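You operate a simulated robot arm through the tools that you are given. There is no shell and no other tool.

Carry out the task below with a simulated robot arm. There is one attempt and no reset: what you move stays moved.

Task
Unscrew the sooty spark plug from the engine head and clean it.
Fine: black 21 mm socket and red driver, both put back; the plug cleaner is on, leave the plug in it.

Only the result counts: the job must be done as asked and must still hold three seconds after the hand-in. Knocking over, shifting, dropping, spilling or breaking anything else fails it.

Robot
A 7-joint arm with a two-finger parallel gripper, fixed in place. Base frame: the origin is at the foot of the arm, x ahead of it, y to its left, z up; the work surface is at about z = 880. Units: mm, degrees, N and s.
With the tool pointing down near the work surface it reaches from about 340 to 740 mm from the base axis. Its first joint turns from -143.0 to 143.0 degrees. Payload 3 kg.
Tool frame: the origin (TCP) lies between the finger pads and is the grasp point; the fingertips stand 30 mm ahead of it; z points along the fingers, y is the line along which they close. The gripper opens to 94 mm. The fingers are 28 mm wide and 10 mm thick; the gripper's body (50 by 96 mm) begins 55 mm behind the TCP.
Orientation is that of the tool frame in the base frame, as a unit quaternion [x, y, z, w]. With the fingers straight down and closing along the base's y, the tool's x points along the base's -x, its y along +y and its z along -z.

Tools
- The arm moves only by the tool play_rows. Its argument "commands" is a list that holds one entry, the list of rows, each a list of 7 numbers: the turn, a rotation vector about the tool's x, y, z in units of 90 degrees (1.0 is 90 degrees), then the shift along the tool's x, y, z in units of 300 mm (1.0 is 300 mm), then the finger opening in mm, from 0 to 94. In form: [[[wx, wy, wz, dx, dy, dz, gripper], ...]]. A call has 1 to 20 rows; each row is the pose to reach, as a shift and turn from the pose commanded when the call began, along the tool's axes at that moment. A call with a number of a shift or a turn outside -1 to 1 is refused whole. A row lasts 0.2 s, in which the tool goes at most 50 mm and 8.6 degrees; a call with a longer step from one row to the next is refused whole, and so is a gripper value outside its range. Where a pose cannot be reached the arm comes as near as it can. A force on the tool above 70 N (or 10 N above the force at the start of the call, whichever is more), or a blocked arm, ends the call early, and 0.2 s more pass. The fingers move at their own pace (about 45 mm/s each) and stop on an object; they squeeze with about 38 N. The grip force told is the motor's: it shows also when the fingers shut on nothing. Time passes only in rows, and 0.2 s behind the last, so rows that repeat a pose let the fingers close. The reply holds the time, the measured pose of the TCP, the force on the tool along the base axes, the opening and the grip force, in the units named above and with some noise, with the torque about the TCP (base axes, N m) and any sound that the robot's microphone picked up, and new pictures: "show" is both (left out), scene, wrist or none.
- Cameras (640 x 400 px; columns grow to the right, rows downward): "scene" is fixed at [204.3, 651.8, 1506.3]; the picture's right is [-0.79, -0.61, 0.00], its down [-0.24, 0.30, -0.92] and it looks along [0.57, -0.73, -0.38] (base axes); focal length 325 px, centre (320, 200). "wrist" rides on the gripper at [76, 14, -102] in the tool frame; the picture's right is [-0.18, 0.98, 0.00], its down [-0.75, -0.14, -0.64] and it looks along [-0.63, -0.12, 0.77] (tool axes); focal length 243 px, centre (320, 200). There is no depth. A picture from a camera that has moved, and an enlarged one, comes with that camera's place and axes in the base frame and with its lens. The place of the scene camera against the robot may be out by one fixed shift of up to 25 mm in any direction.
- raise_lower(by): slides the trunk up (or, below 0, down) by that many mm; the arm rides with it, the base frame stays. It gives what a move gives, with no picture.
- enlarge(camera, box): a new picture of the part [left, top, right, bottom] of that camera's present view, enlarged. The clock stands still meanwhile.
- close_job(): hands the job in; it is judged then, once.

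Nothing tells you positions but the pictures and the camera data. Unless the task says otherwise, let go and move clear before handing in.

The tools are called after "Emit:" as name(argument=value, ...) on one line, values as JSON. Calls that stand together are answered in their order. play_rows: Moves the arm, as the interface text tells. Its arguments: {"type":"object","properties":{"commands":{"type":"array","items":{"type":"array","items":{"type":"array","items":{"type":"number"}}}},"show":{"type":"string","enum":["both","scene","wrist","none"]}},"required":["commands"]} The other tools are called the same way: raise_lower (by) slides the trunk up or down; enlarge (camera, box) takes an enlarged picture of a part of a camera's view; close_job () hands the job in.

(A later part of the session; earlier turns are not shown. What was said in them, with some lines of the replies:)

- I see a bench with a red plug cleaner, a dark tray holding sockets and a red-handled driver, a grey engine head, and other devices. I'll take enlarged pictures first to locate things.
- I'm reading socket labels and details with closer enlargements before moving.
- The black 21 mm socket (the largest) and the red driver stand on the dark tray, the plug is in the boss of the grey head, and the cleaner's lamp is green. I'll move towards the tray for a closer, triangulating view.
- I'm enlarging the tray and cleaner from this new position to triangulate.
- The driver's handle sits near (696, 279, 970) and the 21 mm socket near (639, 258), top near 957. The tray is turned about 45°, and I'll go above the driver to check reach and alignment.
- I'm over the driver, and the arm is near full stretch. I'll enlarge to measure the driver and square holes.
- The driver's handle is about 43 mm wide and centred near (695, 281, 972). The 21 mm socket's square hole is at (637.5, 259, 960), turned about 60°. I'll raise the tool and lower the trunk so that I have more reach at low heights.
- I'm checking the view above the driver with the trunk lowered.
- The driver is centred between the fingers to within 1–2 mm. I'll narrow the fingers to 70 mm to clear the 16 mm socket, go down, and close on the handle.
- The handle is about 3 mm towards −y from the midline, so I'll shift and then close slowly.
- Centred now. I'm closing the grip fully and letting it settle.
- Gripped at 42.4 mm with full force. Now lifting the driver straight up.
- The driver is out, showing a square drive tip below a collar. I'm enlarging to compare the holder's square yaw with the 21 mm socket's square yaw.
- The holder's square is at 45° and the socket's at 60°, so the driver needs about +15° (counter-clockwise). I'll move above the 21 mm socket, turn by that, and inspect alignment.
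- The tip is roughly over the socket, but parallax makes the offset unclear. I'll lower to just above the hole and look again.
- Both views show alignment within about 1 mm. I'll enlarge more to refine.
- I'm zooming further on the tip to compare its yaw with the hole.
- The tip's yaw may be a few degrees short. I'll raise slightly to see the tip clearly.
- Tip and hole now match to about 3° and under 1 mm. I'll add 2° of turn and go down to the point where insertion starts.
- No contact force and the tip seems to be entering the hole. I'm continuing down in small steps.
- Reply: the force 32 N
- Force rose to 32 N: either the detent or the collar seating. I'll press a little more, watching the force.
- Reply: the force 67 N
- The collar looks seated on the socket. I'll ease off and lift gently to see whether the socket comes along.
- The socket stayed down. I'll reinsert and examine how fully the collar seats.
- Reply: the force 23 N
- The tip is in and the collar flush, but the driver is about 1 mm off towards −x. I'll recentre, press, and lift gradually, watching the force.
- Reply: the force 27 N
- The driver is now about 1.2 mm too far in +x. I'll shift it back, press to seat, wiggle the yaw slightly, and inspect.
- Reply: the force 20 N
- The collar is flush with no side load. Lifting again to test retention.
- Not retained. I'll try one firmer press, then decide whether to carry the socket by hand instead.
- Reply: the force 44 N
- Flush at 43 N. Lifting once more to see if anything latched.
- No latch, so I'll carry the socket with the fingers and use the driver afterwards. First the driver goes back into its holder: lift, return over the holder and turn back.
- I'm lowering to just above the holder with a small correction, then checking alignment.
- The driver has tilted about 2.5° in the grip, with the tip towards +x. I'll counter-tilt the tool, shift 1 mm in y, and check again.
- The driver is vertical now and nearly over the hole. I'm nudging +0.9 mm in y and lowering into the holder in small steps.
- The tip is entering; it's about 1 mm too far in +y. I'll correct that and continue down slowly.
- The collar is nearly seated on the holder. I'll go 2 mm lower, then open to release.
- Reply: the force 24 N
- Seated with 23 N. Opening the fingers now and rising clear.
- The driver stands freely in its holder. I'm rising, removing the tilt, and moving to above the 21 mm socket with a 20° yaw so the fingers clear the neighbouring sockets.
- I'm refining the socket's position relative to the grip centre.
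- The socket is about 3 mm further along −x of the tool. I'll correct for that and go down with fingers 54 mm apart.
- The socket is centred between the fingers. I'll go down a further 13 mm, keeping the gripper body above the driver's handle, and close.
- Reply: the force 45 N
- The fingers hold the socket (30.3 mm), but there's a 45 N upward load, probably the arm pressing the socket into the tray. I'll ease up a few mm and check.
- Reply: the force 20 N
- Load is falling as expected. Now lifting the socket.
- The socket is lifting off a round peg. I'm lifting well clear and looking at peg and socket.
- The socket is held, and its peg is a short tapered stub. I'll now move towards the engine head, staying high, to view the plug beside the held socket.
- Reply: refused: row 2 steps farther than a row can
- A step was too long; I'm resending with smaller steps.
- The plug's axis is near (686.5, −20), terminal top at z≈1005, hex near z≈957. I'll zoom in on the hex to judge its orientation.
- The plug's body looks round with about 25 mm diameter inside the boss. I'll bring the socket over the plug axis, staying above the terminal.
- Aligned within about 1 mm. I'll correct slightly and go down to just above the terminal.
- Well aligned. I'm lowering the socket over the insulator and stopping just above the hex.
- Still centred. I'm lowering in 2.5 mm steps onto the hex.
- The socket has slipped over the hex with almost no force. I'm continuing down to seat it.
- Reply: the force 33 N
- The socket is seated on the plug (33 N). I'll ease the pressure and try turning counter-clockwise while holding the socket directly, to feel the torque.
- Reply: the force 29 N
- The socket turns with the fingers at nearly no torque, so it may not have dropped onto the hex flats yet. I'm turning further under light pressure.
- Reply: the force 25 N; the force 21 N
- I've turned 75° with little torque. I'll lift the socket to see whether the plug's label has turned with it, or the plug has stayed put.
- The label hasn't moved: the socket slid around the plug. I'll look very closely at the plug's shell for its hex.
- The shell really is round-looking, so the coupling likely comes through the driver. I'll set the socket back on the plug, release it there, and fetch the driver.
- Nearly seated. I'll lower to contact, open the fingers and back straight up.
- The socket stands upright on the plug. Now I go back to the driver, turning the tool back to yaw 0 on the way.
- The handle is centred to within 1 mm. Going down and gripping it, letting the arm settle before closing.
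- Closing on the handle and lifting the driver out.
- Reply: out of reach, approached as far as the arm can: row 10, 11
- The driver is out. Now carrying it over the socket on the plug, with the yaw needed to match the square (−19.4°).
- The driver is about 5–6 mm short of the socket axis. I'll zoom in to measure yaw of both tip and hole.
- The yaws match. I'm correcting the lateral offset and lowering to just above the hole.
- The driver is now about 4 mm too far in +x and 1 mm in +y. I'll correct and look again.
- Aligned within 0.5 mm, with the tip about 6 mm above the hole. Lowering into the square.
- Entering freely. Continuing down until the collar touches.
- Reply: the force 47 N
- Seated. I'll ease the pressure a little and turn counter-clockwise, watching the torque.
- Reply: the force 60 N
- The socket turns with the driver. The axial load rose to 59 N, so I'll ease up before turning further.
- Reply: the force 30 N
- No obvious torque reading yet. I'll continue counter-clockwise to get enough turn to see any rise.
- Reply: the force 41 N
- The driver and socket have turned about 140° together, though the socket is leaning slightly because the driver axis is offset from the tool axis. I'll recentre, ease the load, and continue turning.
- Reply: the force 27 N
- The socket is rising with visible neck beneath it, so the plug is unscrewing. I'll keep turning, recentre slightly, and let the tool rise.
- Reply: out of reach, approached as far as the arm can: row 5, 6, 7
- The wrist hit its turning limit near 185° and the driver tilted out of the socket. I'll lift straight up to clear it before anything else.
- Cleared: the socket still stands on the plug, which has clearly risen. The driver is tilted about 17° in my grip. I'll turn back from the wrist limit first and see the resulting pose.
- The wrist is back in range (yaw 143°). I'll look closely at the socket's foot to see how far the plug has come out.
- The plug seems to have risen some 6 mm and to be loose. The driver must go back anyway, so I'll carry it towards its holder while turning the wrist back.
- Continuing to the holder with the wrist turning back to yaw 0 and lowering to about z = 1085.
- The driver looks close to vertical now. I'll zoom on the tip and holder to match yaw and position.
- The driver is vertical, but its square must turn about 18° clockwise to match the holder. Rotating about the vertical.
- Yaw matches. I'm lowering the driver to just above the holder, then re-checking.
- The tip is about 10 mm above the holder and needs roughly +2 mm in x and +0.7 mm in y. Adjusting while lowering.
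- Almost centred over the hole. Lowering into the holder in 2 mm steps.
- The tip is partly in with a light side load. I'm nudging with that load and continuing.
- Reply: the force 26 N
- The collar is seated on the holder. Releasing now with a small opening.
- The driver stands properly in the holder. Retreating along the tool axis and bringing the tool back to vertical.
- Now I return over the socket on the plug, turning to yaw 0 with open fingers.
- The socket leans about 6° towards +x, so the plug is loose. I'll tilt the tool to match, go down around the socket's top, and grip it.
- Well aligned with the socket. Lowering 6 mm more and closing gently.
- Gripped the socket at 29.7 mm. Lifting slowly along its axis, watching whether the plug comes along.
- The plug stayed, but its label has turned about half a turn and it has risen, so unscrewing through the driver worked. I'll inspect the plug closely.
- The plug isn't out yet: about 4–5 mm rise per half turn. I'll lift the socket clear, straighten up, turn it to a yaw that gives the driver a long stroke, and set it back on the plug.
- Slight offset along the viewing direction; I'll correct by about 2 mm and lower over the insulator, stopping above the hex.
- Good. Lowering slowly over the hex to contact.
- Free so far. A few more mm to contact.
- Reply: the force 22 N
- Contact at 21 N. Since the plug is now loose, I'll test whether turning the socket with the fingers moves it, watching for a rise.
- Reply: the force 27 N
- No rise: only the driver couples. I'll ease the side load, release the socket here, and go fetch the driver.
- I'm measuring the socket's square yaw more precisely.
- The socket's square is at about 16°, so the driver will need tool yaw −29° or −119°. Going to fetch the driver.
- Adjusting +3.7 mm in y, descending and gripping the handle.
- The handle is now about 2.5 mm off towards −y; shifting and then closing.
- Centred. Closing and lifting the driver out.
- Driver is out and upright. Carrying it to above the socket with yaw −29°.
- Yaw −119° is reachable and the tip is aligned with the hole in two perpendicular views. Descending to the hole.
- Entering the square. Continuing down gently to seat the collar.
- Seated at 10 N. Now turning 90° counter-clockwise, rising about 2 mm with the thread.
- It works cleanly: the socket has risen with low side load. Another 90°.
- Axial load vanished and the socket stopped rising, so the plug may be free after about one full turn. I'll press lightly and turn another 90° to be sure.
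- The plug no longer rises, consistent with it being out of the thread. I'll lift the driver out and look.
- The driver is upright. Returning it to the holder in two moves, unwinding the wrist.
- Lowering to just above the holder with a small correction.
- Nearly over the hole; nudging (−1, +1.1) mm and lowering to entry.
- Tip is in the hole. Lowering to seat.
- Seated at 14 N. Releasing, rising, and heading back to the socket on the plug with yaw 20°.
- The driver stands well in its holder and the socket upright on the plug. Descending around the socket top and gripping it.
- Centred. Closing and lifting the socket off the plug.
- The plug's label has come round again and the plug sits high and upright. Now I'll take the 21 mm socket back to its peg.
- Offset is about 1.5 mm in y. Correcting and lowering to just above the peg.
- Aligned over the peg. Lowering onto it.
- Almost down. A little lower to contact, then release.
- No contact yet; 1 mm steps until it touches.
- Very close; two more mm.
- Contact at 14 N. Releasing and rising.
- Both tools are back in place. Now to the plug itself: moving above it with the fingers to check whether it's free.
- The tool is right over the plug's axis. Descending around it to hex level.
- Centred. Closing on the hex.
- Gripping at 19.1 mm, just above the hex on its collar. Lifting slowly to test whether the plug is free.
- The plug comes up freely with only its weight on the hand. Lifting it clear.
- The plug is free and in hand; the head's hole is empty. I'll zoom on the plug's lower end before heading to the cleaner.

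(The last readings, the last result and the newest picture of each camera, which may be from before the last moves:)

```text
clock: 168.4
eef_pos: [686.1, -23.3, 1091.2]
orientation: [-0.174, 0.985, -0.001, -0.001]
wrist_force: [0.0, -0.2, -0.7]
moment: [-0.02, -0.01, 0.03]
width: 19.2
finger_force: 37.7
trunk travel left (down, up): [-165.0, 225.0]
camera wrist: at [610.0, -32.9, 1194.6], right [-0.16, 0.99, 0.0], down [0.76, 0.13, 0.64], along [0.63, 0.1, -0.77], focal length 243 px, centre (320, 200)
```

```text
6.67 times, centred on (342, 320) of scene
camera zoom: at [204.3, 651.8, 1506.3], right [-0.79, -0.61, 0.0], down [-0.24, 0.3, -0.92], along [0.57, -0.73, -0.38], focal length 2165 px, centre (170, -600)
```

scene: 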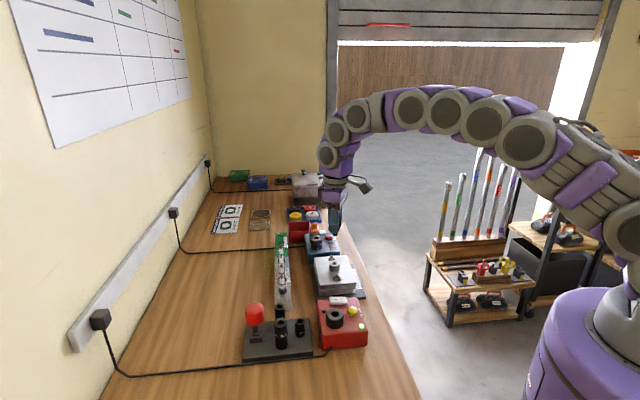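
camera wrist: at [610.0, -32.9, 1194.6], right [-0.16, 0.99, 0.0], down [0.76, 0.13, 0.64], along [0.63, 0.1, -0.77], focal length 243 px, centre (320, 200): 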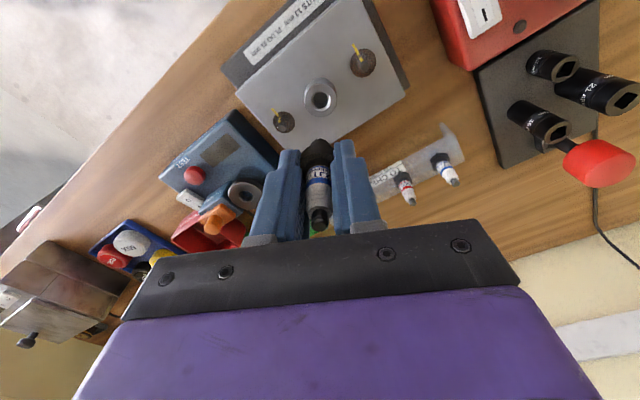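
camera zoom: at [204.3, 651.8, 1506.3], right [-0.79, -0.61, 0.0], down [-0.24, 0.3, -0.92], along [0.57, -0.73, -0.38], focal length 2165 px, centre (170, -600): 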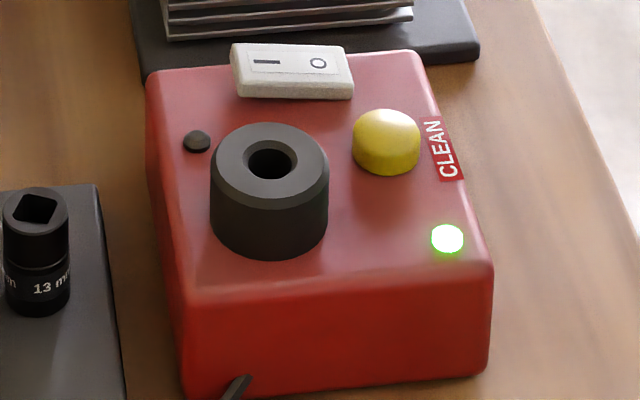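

The plug's 14 mm nose should fit the cleaner's ~17 mm hole, which I triangulate at (559, 158, 956). Moving above it.

Emit:
play_rows(commands=[[[0, 0, 0, 0.033, 0.118, 0, 8], [0, 0, 0, 0.065, 0.236, 0, 8], [0, 0, 0, 0.098, 0.354, 0, 8], [0, 0, 0, 0.131, 0.471, 0.02, 8], [0, 0, 0, 0.163, 0.589, 0.06, 8], [0, 0, 0, 0.196, 0.707, 0.1, 8], [0, 0, 0, 0.196, 0.707, 0.1, 8]]])

Emit:
enlarge(camera="wrist", box=[270, 70, 370, 190])

Emit:
enlarge(camera="scene", box=[305, 270, 375, 350])

```text
clock: 170.0
eef_pos: [558.3, 157.7, 1063.0]
orientation: [-0.173, 0.985, -0.002, -0.001]
wrist_force: [-0.1, -0.6, -0.2]
moment: [0.01, 0.01, 0.0]
width: 18.9
finger_force: 37.9
trunk travel left (down, up): [-165.0, 225.0]
camera wrist: at [481.6, 145.8, 1165.2], right [-0.16, 0.99, 0.0], down [0.76, 0.13, 0.64], along [0.63, 0.1, -0.77], focal length 243 px, centre (320, 200)
```

scene: 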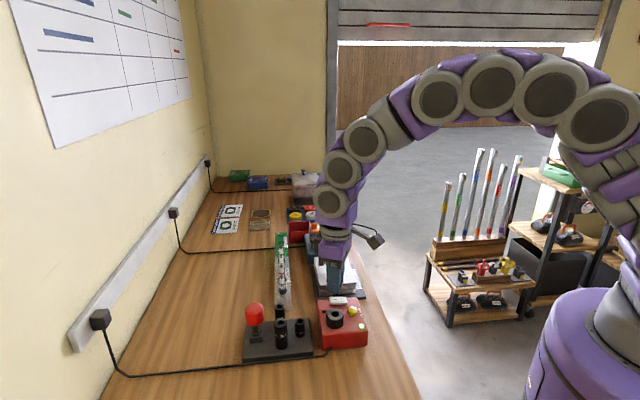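
wrist: 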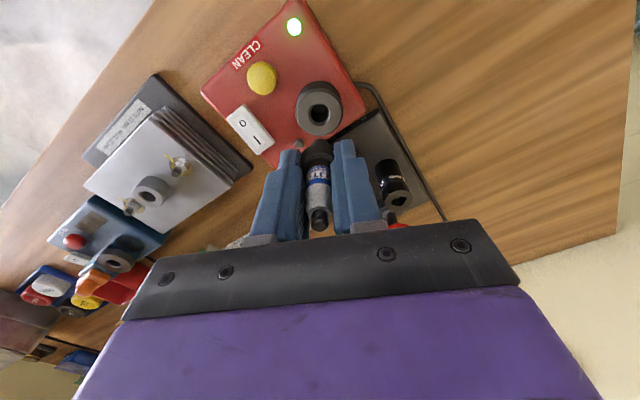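

```text
3.33 times, centred on (320, 130) of wrist
camera zoom: at [481.6, 145.8, 1165.2], right [-0.16, 0.99, 0.0], down [0.76, 0.13, 0.64], along [0.63, 0.1, -0.77], focal length 809 px, centre (320, 433)
```

zoom: 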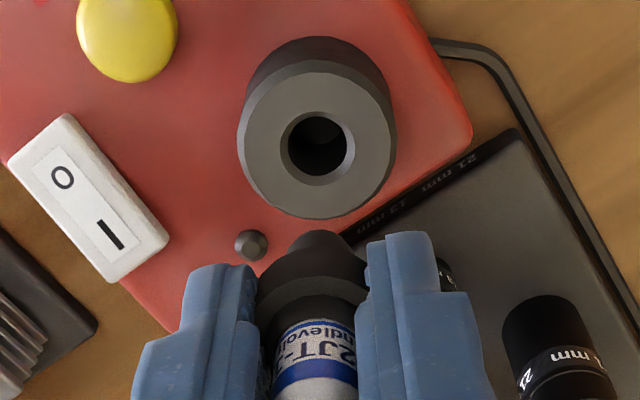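

```text
5.00 times, centred on (340, 310) of scene
camera zoom: at [204.3, 651.8, 1506.3], right [-0.79, -0.61, 0.0], down [-0.24, 0.3, -0.92], along [0.57, -0.73, -0.38], focal length 1624 px, centre (220, -350)
```

zoom: 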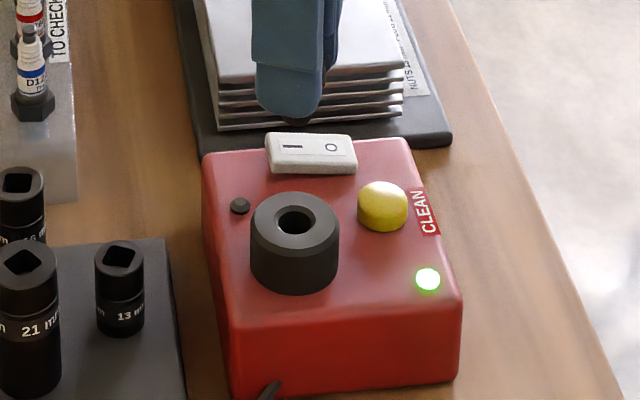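

Aligned in both views, with the plug's tip about 58 mm above the hole. Lowering 50 mm and checking.

Emit:
play_rows(commands=[[[0, 0, 0, 0, 0, 0.05, 8], [0, 0, 0, 0, 0, 0.1, 8], [0, 0, 0, 0, 0, 0.14, 8], [0, 0, 0, 0, 0, 0.16, 8], [0, 0, 0, 0, 0, 0.16, 8]]], show="none")

Emit:
enlarge(camera="wrist", box=[280, 80, 360, 160])

Emit:
enlarge(camera="scene", box=[315, 285, 355, 325])

```text
clock: 171.2
eef_pos: [558.9, 157.3, 1014.3]
orientation: [-0.174, 0.985, -0.002, -0.001]
wrist_force: [0.3, 0.5, -0.8]
moment: [0.02, 0.02, 0.02]
width: 19.3
finger_force: 37.3
trunk travel left (down, up): [-165.0, 225.0]
```

```text
5.00 times, centred on (320, 120) of wrist
camera zoom: at [482.6, 146.4, 1116.2], right [-0.16, 0.99, 0.0], down [0.76, 0.13, 0.64], along [0.63, 0.1, -0.77], focal length 1213 px, centre (320, 600)
```

zoom: 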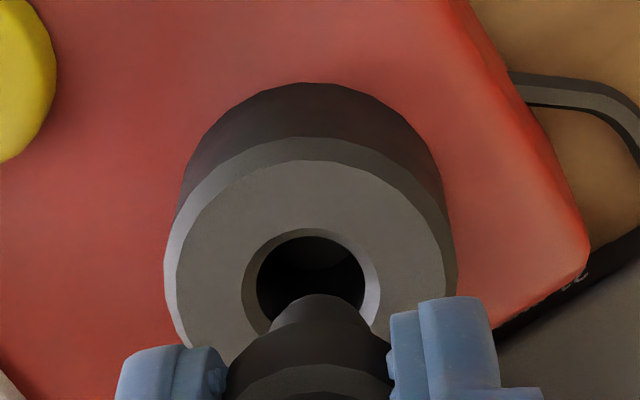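

```text
10.00 times, centred on (335, 305) of scene
camera zoom: at [204.3, 651.8, 1506.3], right [-0.79, -0.61, 0.0], down [-0.24, 0.3, -0.92], along [0.57, -0.73, -0.38], focal length 3248 px, centre (170, -850)
```

zoom: 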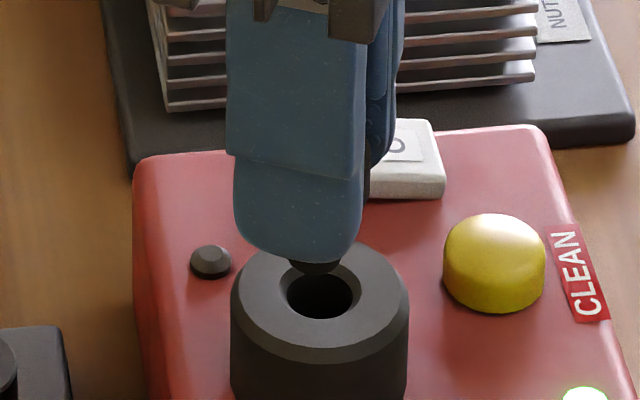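

The plug is about 0.6 mm in x and 1.5 mm in y off; correcting and lowering to the hole's mouth.

Emit:
play_rows(commands=[[[0, 0, 0, 0.0036, -0.004, 0, 8], [0, 0, 0, 0.0036, -0.004, 0.01, 8], [0, 0, 0, 0.0036, -0.004, 0.02, 8], [0, 0, 0, 0.0036, -0.004, 0.02, 8]]], show="none")

Emit:
enlarge(camera="wrist", box=[290, 90, 350, 150])

Emit:
enlarge(camera="scene", box=[315, 290, 355, 320])

```text
clock: 172.2
eef_pos: [558.4, 156.7, 1008.4]
orientation: [-0.174, 0.985, -0.002, -0.002]
wrist_force: [0.9, -0.5, -1.0]
moment: [-0.01, -0.04, -0.05]
width: 19.1
finger_force: 38.0
trunk travel left (down, up): [-165.0, 225.0]
```

```text
6.67 times, centred on (320, 120) of wrist
camera zoom: at [482.2, 144.9, 1110.3], right [-0.16, 0.99, 0.0], down [0.76, 0.13, 0.64], along [0.63, 0.1, -0.77], focal length 1618 px, centre (320, 733)
```

zoom: 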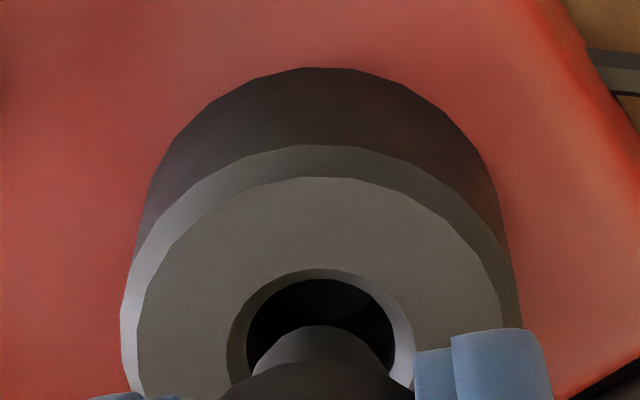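

```text
13.33 times, centred on (335, 305) of scene
camera zoom: at [204.3, 651.8, 1506.3], right [-0.79, -0.61, 0.0], down [-0.24, 0.3, -0.92], along [0.57, -0.73, -0.38], focal length 4331 px, centre (120, -1200)
```

zoom: 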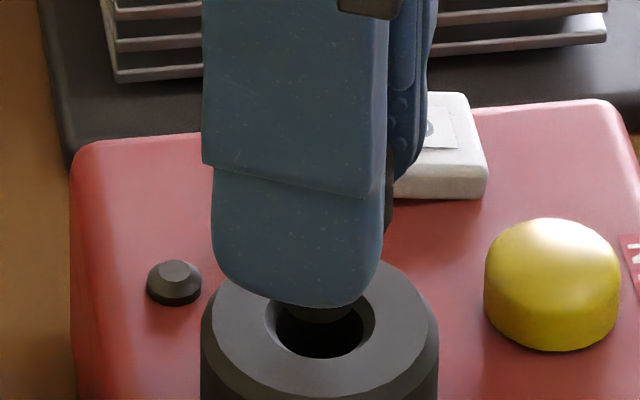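

Centred on the hole. Lowering the plug into it in small steps.

Emit:
play_rows(commands=[[[0, 0, 0, 0, 0, 0.008, 8], [0, 0, 0, 0, 0, 0.016, 8], [0, 0, 0, 0, 0, 0.024, 8], [0, 0, 0, 0, 0, 0.032, 8], [0, 0, 0, 0, 0, 0.04, 8]]], show="none")

Emit:
enlarge(camera="wrist", box=[290, 90, 350, 150])

Emit:
enlarge(camera="scene", box=[315, 290, 355, 320])

```text
clock: 173.4
eef_pos: [558.5, 156.6, 995.4]
orientation: [-0.173, 0.985, -0.002, -0.002]
wrist_force: [-0.4, 0.4, -0.4]
moment: [0.0, 0.0, 0.07]
width: 19.3
finger_force: 38.0
trunk travel left (down, up): [-165.0, 225.0]
```

```text
6.67 times, centred on (320, 120) of wrist
camera zoom: at [482.5, 144.9, 1098.5], right [-0.16, 0.99, 0.0], down [0.76, 0.13, 0.64], along [0.63, 0.1, -0.77], focal length 1618 px, centre (320, 733)
```

zoom: 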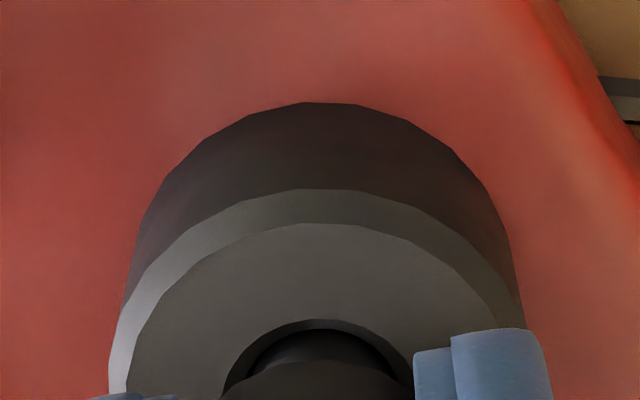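

```text
13.33 times, centred on (335, 305) of scene
camera zoom: at [204.3, 651.8, 1506.3], right [-0.79, -0.61, 0.0], down [-0.24, 0.3, -0.92], along [0.57, -0.73, -0.38], focal length 4331 px, centre (120, -1200)
```

zoom: 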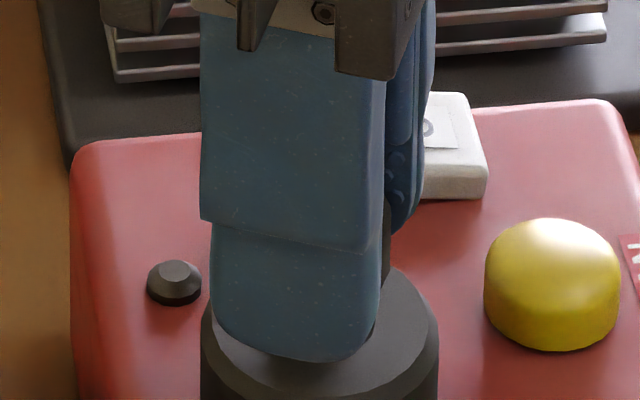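

The nose is in the hole without force. Continuing until the hex seats.

Emit:
play_rows(commands=[[[0, 0, 0, 0, 0, 0.005, 8], [0, 0, 0, 0, 0, 0.01, 8], [0, 0, 0, 0, 0, 0.015, 8], [0, 0, 0, 0, 0, 0.015, 8]]], show="none")

Emit:
enlarge(camera="wrist", box=[270, 90, 370, 190])

Emit:
enlarge(camera="scene", box=[315, 290, 355, 320])

```text
clock: 174.4
eef_pos: [557.5, 155.8, 990.1]
orientation: [-0.174, 0.985, -0.001, -0.002]
wrist_force: [0.2, -1.0, -1.4]
moment: [-0.03, -0.02, -0.05]
width: 19.2
finger_force: 38.0
trunk travel left (down, up): [-165.0, 225.0]
```

```text
4.00 times, centred on (320, 140) of wrist
camera zoom: at [482.6, 144.8, 1093.3], right [-0.16, 0.99, 0.0], down [0.76, 0.13, 0.64], along [0.63, 0.1, -0.77], focal length 970 px, centre (320, 440)
```

zoom: 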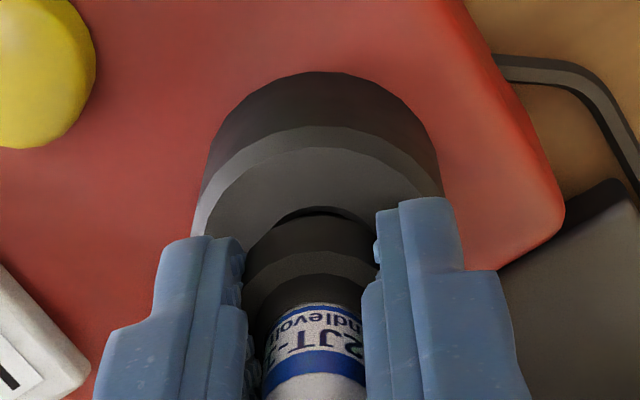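

```text
13.33 times, centred on (335, 305) of scene
camera zoom: at [204.3, 651.8, 1506.3], right [-0.79, -0.61, 0.0], down [-0.24, 0.3, -0.92], along [0.57, -0.73, -0.38], focal length 4331 px, centre (120, -1200)
```

zoom: 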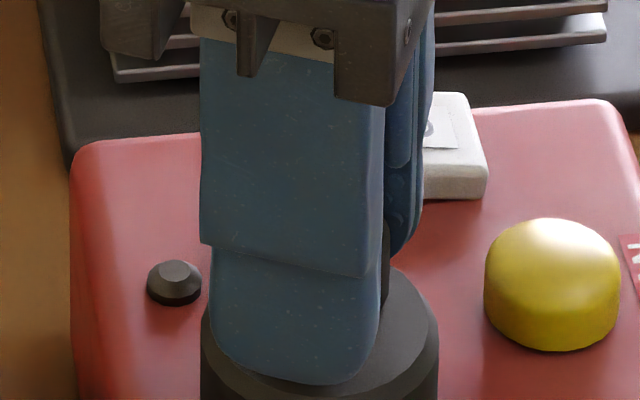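

Almost seated. 1 mm steps to contact.

Emit:
play_rows(commands=[[[0, 0, 0, 0, 0, 0.004, 8], [0, 0, 0, 0, 0, 0.007, 8], [0, 0, 0, 0, 0, 0.007, 8]]], show="none")

Emit:
enlarge(camera="wrist", box=[270, 90, 370, 190])

```text
clock: 175.2
eef_pos: [557.2, 156.3, 988.9]
orientation: [-0.174, 0.985, -0.002, -0.001]
wrist_force: [-0.6, -0.7, -0.5]
moment: [0.02, -0.03, -0.02]
width: 19.3
finger_force: 38.3
trunk travel left (down, up): [-165.0, 225.0]
```

```text
4.00 times, centred on (320, 140) of wrist
camera zoom: at [482.3, 145.2, 1091.4], right [-0.16, 0.99, 0.0], down [0.76, 0.13, 0.64], along [0.63, 0.1, -0.77], focal length 970 px, centre (320, 440)
```

zoom: 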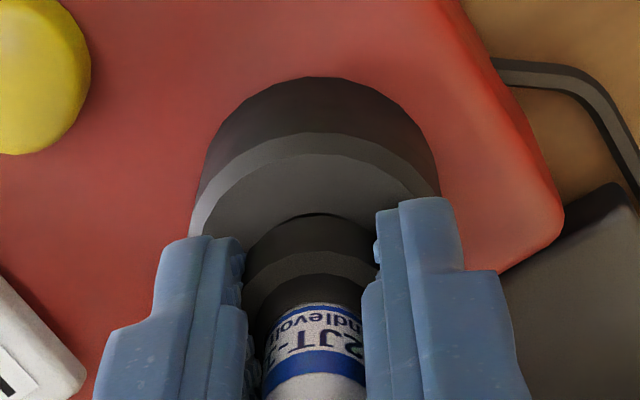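

Emit:
play_rows(commands=[[[0, 0, 0, 0, 0, 0.004, 8], [0, 0, 0, 0, 0, 0.007, 8], [0, 0, 0, 0, 0, 0.007, 8]]], show="none")

Emit:
enlarge(camera="wrist", box=[270, 90, 370, 190])

Emit:
enlarge(camera="scene", box=[315, 285, 375, 335])

```text
clock: 176.0
eef_pos: [558.4, 155.3, 988.4]
orientation: [-0.174, 0.985, -0.001, 0.0]
wrist_force: [1.6, 0.1, 14.8]
moment: [0.29, -0.02, 0.02]
width: 19.1
finger_force: 38.2
trunk travel left (down, up): [-165.0, 225.0]
```

```text
4.00 times, centred on (320, 140) of wrist
camera zoom: at [482.0, 145.0, 1090.5], right [-0.16, 0.99, 0.0], down [0.76, 0.13, 0.64], along [0.63, 0.1, -0.77], focal length 970 px, centre (320, 440)
```

zoom: 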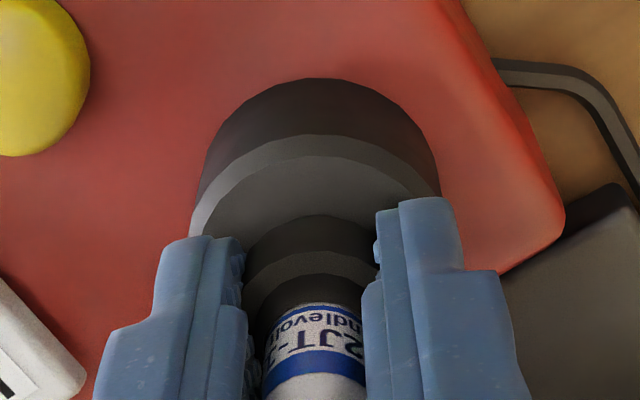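

```text
8.00 times, centred on (345, 310) of scene
camera zoom: at [204.3, 651.8, 1506.3], right [-0.79, -0.61, 0.0], down [-0.24, 0.3, -0.92], along [0.57, -0.73, -0.38], focal length 2598 px, centre (120, -680)
```

zoom: 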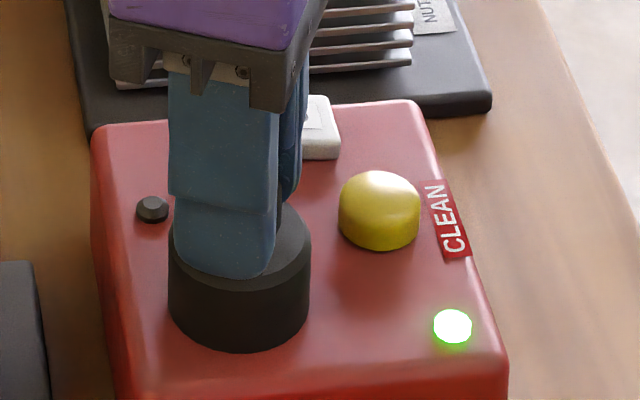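

The hex is seated at 15 N. Releasing and rising straight up.

Emit:
play_rows(commands=[[[0, 0, 0, 0, 0, -0.003, 24], [0, 0, 0, 0, 0, -0.003, 32], [0, 0, 0, 0, 0, -0.003, 40], [0, 0, 0, 0, 0, -0.003, 44], [0, 0, 0, 0, 0, -0.08, 44], [0, 0, 0, 0, 0, -0.18, 44], [0, 0, 0, 0, 0, -0.28, 44], [0, 0, 0, 0, 0, -0.36, 44], [0, 0, 0, 0, 0, -0.36, 44]]])

Emit:
enlarge(camera="wrist", box=[220, 0, 380, 160])

Emit:
enlarge(camera="scene", box=[305, 265, 385, 355])

```text
clock: 178.0
eef_pos: [559.9, 156.6, 1094.7]
orientation: [-0.174, 0.985, -0.002, 0.0]
wrist_force: [-0.6, 0.1, 0.7]
moment: [0.03, 0.01, 0.01]
width: 43.9
finger_force: 0.1
trunk travel left (down, up): [-165.0, 225.0]
camera wrist: at [483.4, 145.2, 1196.9], right [-0.16, 0.99, 0.0], down [0.76, 0.13, 0.64], along [0.63, 0.1, -0.77], focal length 243 px, centre (320, 200)
```

scene: 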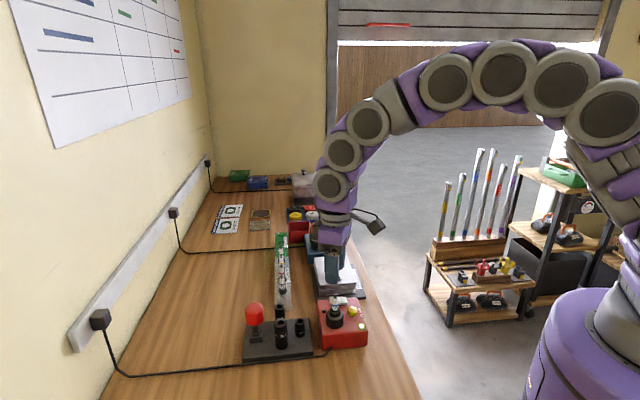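
wrist: 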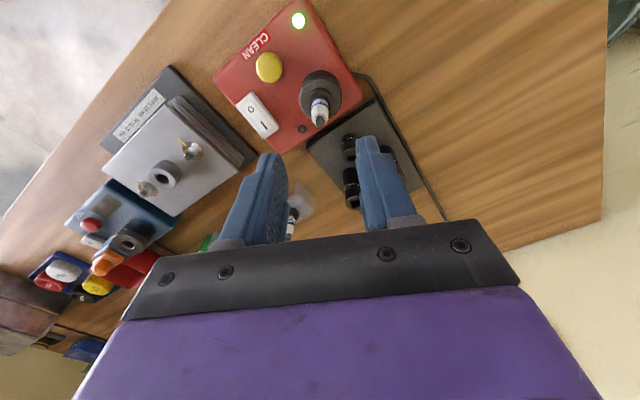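

```text
2.50 times, centred on (300, 80) of wrist
camera zoom: at [483.4, 145.2, 1196.9], right [-0.16, 0.99, 0.0], down [0.76, 0.13, 0.64], along [0.63, 0.1, -0.77], focal length 606 px, centre (370, 500)
```

zoom: 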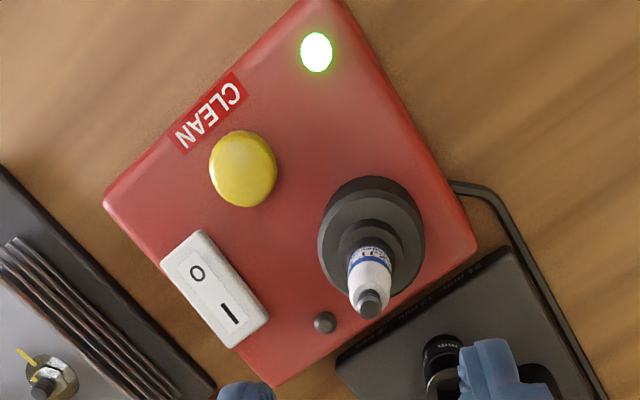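

```text
4.44 times, centred on (345, 310) of scene
camera zoom: at [204.3, 651.8, 1506.3], right [-0.79, -0.61, 0.0], down [-0.24, 0.3, -0.92], along [0.57, -0.73, -0.38], focal length 1444 px, centre (209, -289)
```

zoom: 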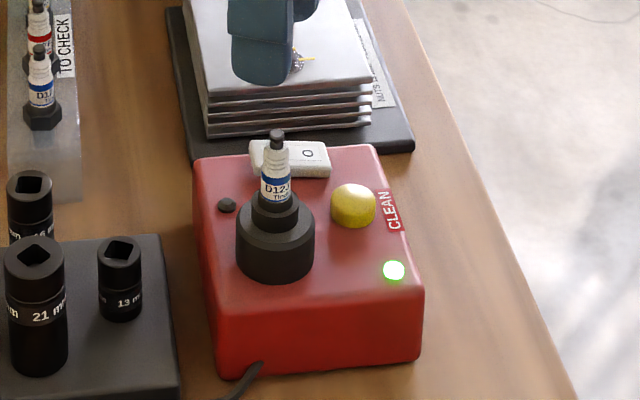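

The plug sits upright in the cleaner. The yellow CLEAN button is at about (543, 106, 937); I'll go over it with closed fingers, oriented so the hand stays clear of the plug.

Emit:
play_rows(commands=[[[0, 0, -0.085, 0.016, -0.021, 0, 30], [0, 0, -0.17, 0.032, -0.042, 0, 20], [0, 0, -0.255, 0.048, -0.063, 0, 10], [0, 0, -0.34, 0.064, -0.084, 0, 0], [0, 0, -0.425, 0.08, -0.105, 0, 0], [0, 0, -0.51, 0.096, -0.125, 0, 0], [0, 0, -0.589, 0.112, -0.145, 0, 0], [0, 0, -0.589, 0.112, -0.145, 0.1, 0], [0, 0, -0.589, 0.112, -0.145, 0.2, 0], [0, 0, -0.589, 0.112, -0.145, 0.26, 0], [0, 0, -0.589, 0.112, -0.145, 0.26, 0]]])

Emit:
enlarge(camera="wrist", box=[250, 60, 390, 220])

Emit:
enlarge(camera="scene", box=[305, 265, 385, 355])

```text
clock: 180.4
eef_pos: [542.1, 104.3, 1018.2]
orientation: [-0.595, 0.804, -0.002, -0.002]
wrist_force: [0.1, 0.0, -0.2]
moment: [-0.01, 0.01, -0.01]
width: 0.2
finger_force: 32.6
trunk travel left (down, up): [-165.0, 225.0]
camera wrist: at [506.2, 36.7, 1121.4], right [-0.89, 0.46, 0.0], down [0.36, 0.68, 0.64], along [0.3, 0.57, -0.77], focal length 243 px, centre (320, 200)
```

scene: 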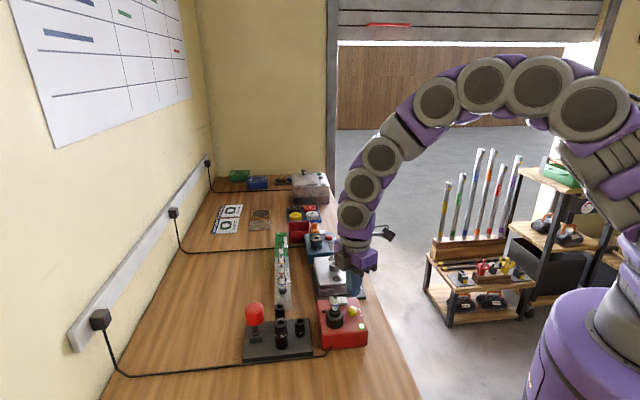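
wrist: 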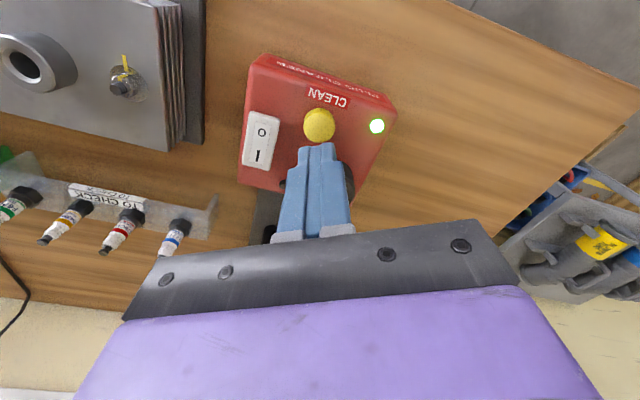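

```text
2.50 times, centred on (320, 140) of wrist
camera zoom: at [506.2, 36.7, 1121.4], right [-0.89, 0.46, 0.0], down [0.36, 0.68, 0.64], along [0.3, 0.57, -0.77], focal length 606 px, centre (320, 350)
```

zoom: 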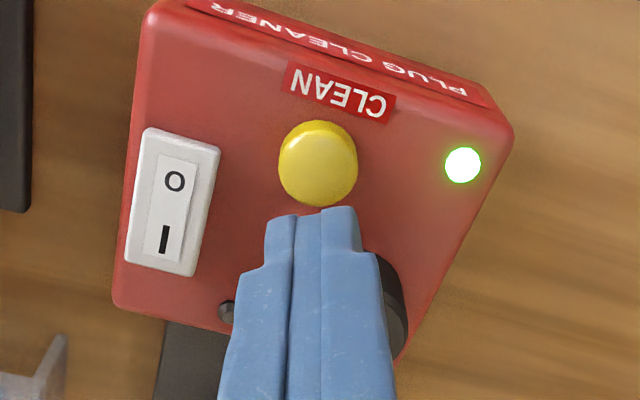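

```text
4.44 times, centred on (345, 310) of scene
camera zoom: at [204.3, 651.8, 1506.3], right [-0.79, -0.61, 0.0], down [-0.24, 0.3, -0.92], along [0.57, -0.73, -0.38], focal length 1444 px, centre (209, -289)
```

zoom: 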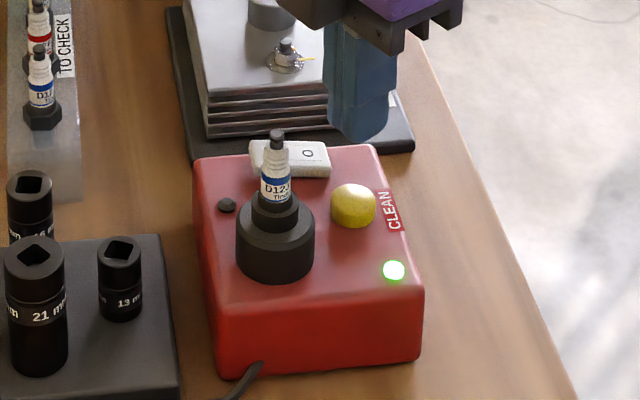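

Fingertips are right above the button. Lowering to just above it.

Emit:
play_rows(commands=[[[0, 0, 0, 0, 0, 0.05, 0], [0, 0, 0, 0, 0, 0.1, 0], [0, 0, 0, 0, 0, 0.13, 0], [0, 0, 0, 0, 0, 0.13, 0]]], show="none")

Emit:
enlarge(camera="scene", box=[315, 265, 375, 325])

Emit:
enlarge(camera="wrist", box=[280, 90, 360, 190])

```text
clock: 181.4
eef_pos: [542.4, 103.4, 977.3]
orientation: [-0.595, 0.804, -0.002, -0.002]
wrist_force: [-0.9, -0.2, 0.4]
moment: [0.0, -0.03, 0.03]
width: 0.0
finger_force: 32.6
trunk travel left (down, up): [-165.0, 225.0]
```

```text
6.67 times, centred on (345, 295) of scene
camera zoom: at [204.3, 651.8, 1506.3], right [-0.79, -0.61, 0.0], down [-0.24, 0.3, -0.92], along [0.57, -0.73, -0.38], focal length 2165 px, centre (153, -433)
```

zoom: 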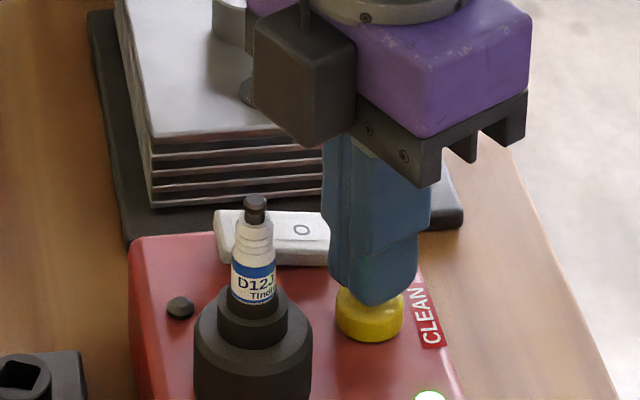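

```text
4.00 times, centred on (320, 140) of wrist
camera zoom: at [506.1, 36.4, 1080.3], right [-0.89, 0.46, 0.0], down [0.36, 0.68, 0.64], along [0.3, 0.57, -0.77], focal length 970 px, centre (320, 440)
```

zoom: 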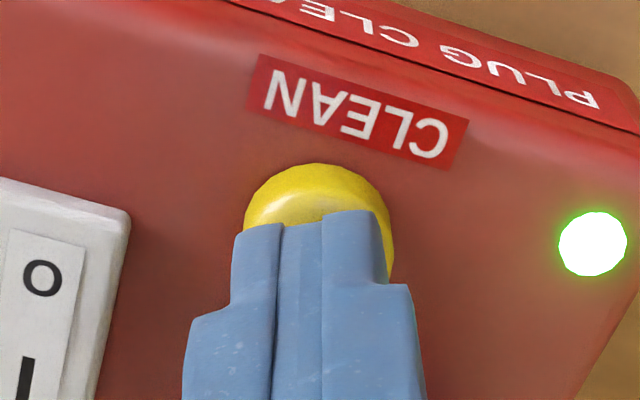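

Centred over the button. Pressing down in small steps.

Emit:
play_rows(commands=[[[0, 0, 0, 0, 0, 0.005, 0], [0, 0, 0, 0, 0, 0.01, 0], [0, 0, 0, 0, 0, 0.015, 0], [0, 0, 0, 0, 0, 0.02, 0], [0, 0, 0, 0, 0, 0.024, 0]]], show="none")

```text
clock: 182.6
eef_pos: [542.2, 105.4, 971.0]
orientation: [-0.594, 0.804, -0.002, -0.003]
wrist_force: [0.6, -0.9, 1.3]
moment: [-0.08, 0.0, -0.02]
width: 0.0
finger_force: 32.3
trunk travel left (down, up): [-165.0, 225.0]
```

Just touching. Pressing a few mm more.

Emit:
play_rows(commands=[[[0, 0, 0, 0, 0, 0.005, 0], [0, 0, 0, 0, 0, 0.01, 0], [0, 0, 0, 0, 0, 0.015, 0], [0, 0, 0, 0, 0, 0.02, 0], [0, 0, 0, 0, 0, 0.02, 0]]], show="none")

Emit:
enlarge(camera="scene", box=[315, 275, 375, 335])

```text
clock: 183.8
eef_pos: [542.5, 104.3, 966.4]
orientation: [-0.596, 0.803, -0.002, -0.002]
wrist_force: [-0.1, 1.7, 19.3]
moment: [0.03, -0.03, 0.03]
width: 0.1
finger_force: 32.7
trunk travel left (down, up): [-165.0, 225.0]
heard: click
```

```text
6.67 times, centred on (345, 305) of scene
camera zoom: at [204.3, 651.8, 1506.3], right [-0.79, -0.61, 0.0], down [-0.24, 0.3, -0.92], along [0.57, -0.73, -0.38], focal length 2165 px, centre (153, -500)
```

zoom: 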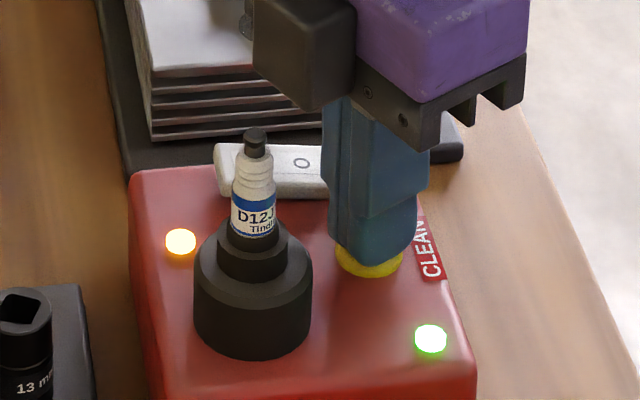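

Click heard and the amber lamp is lit: cleaning is running. I'll hold for a while and watch the lamp.

Emit:
play_rows(commands=[[[0, 0, 0, 0, 0, 0, 0], [0, 0, 0, 0, 0, 0, 0], [0, 0, 0, 0, 0, 0, 0], [0, 0, 0, 0, 0, 0, 0], [0, 0, 0, 0, 0, 0, 0], [0, 0, 0, 0, 0, 0, 0], [0, 0, 0, 0, 0, 0, 0], [0, 0, 0, 0, 0, 0, 0], [0, 0, 0, 0, 0, 0, 0], [0, 0, 0, 0, 0, 0, 0], [0, 0, 0, 0, 0, 0, 0], [0, 0, 0, 0, 0, 0, 0], [0, 0, 0, 0, 0, 0, 0], [0, 0, 0, 0, 0, 0, 0], [0, 0, 0, 0, 0, 0, 0]]], show="none")

Emit:
enlarge(camera="scene", box=[315, 275, 375, 335])

```text
clock: 187.0
eef_pos: [541.6, 104.0, 966.0]
orientation: [-0.595, 0.804, -0.002, -0.001]
wrist_force: [2.1, 2.5, 22.4]
moment: [-0.01, -0.12, 0.02]
width: 0.0
finger_force: 32.8
trunk travel left (down, up): [-165.0, 225.0]
```

```text
6.67 times, centred on (345, 305) of scene
camera zoom: at [204.3, 651.8, 1506.3], right [-0.79, -0.61, 0.0], down [-0.24, 0.3, -0.92], along [0.57, -0.73, -0.38], focal length 2165 px, centre (153, -500)
```

zoom: 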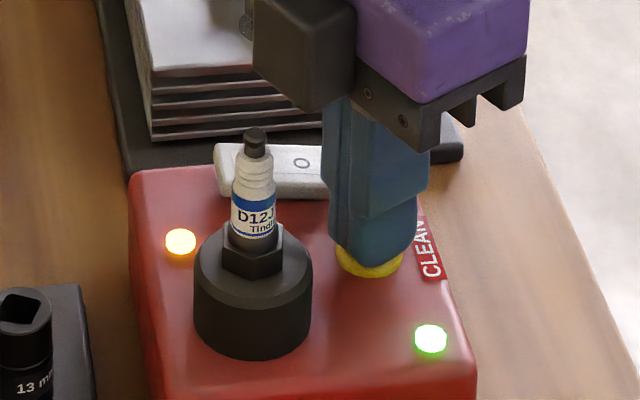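

The soot is gone: the plug's hex now shows clean facets. Releasing the button and rising clear.

Emit:
play_rows(commands=[[[0, 0, 0, 0, 0, -0.02, 0], [0, 0, 0, 0, 0, -0.06, 0], [0, 0, 0, 0, 0, -0.14, 0], [0, 0, 0, 0, 0, -0.26, 0], [0, 0, 0, 0, 0, -0.38, 0], [0, 0, 0, 0, 0, -0.5, 0], [0, 0, 0, 0, 0, -0.5, 0], [0, 0, 0, 0, 0, -0.5, 0]]])

Emit:
enlarge(camera="scene", box=[230, 265, 385, 370])

Emit:
enlarge(camera="scene", box=[315, 275, 375, 335])

```text
clock: 188.8
eef_pos: [540.5, 107.5, 1115.5]
orientation: [-0.594, 0.804, -0.003, -0.002]
wrist_force: [0.1, 0.6, -0.3]
moment: [0.0, 0.01, 0.0]
width: 0.0
finger_force: 33.2
trunk travel left (down, up): [-165.0, 225.0]
camera wrist: at [504.5, 38.8, 1217.9], right [-0.89, 0.46, 0.0], down [0.36, 0.68, 0.64], along [0.3, 0.57, -0.77], focal length 243 px, centre (320, 200)
```

scene: 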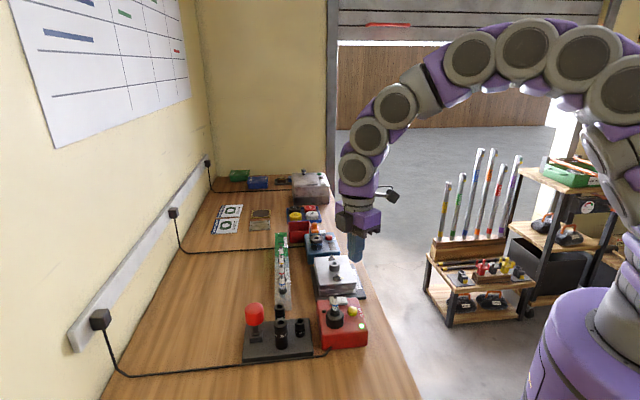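
wrist: 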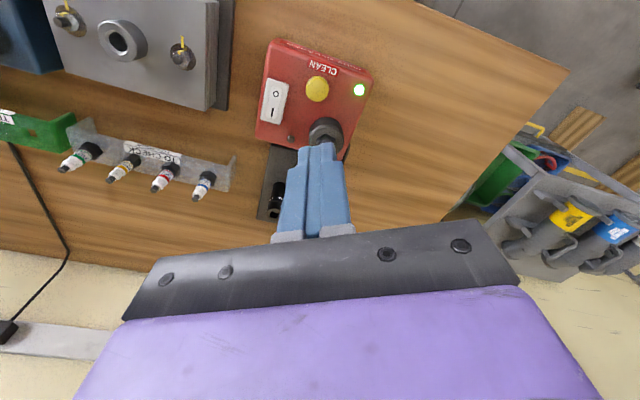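

```text
3.81 times, centred on (308, 318) of scene
camera zoom: at [204.3, 651.8, 1506.3], right [-0.79, -0.61, 0.0], down [-0.24, 0.3, -0.92], along [0.57, -0.73, -0.38], focal length 1237 px, centre (368, -248)
```

zoom: 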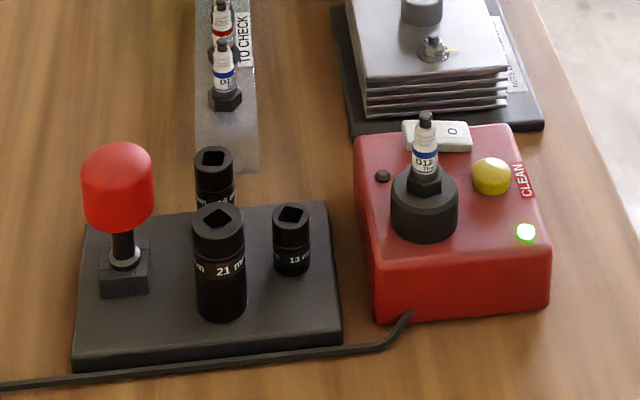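

```text
6.67 times, centred on (345, 305) of scene
camera zoom: at [204.3, 651.8, 1506.3], right [-0.79, -0.61, 0.0], down [-0.24, 0.3, -0.92], along [0.57, -0.73, -0.38], focal length 2165 px, centre (153, -500)
```

zoom: 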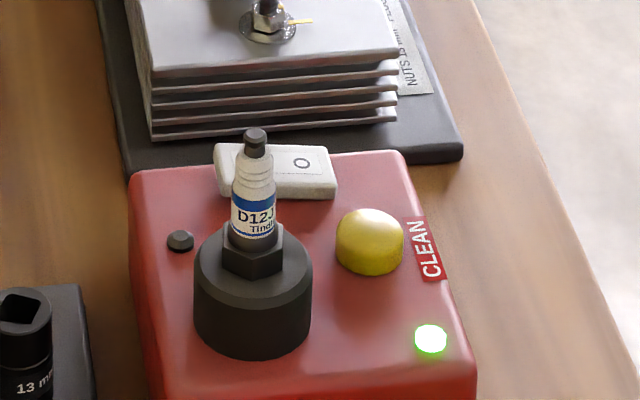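

The plug is clean and stays in the cleaner, and the switch remains on. A last check that the socket and driver sit properly.

Emit:
enlarge(camera="scene", box=[240, 300, 320, 360])

Emit:
enlarge(camera="scene", box=[200, 160, 380, 300])

```text
6.67 times, centred on (280, 330) of scene
camera zoom: at [204.3, 651.8, 1506.3], right [-0.79, -0.61, 0.0], down [-0.24, 0.3, -0.92], along [0.57, -0.73, -0.38], focal length 2165 px, centre (587, -667)
```

zoom: 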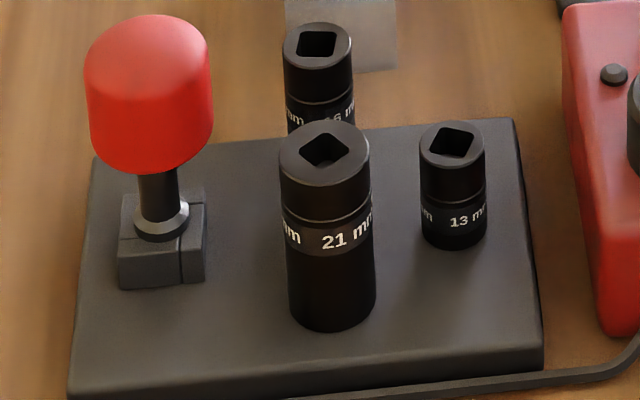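

```text
2.86 times, centred on (290, 230) of scene
camera zoom: at [204.3, 651.8, 1506.3], right [-0.79, -0.61, 0.0], down [-0.24, 0.3, -0.92], along [0.57, -0.73, -0.38], focal length 928 px, centre (406, 114)
```

zoom: 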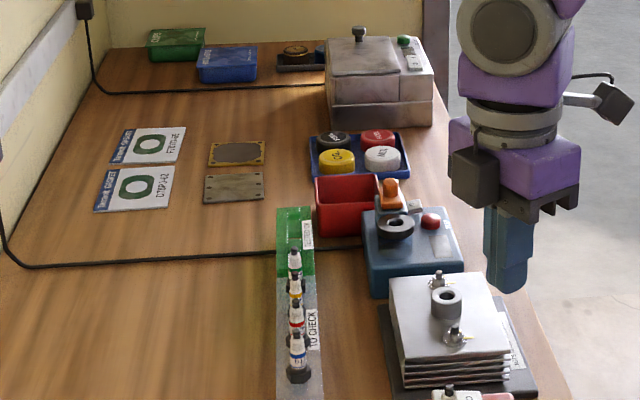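

All is as asked: the plug is cleaned and in the cleaner, the socket is on its peg, the driver is in its holder and nothing else has moved. Handing in.

Emit:
close_job()

```text
The job is handed in.
```

The spark plug is out of the engine head, cleaned, and left standing in the plug cleaner. I've handed the job in, but the verdict hasn't come back.

- **Plug:** it took about one full turn with the 21 mm socket and red driver to free it. I then lifted it out by hand and set it in the cleaner's hole.
- **Cleaning:** I pressed the yellow CLEAN button; it clicked and the amber lamp came on. I held it about three seconds and the soot was gone from the hex. The cleaner's rocker switch is still on and its green lamp is lit.
- **Tools:** the black 21 mm socket is back on its peg and the red driver is back in its holder, both upright. The socket's yaw differs from where it started, because the peg is round.

The driver slipped out of the socket once, partway through unscrewing, when the wrist reached its turning limit. Nothing fell, and I re-seated the driver in its holder before carrying on. Nothing else on the bench looks moved in the last pictures, and the arm is clear of everything.
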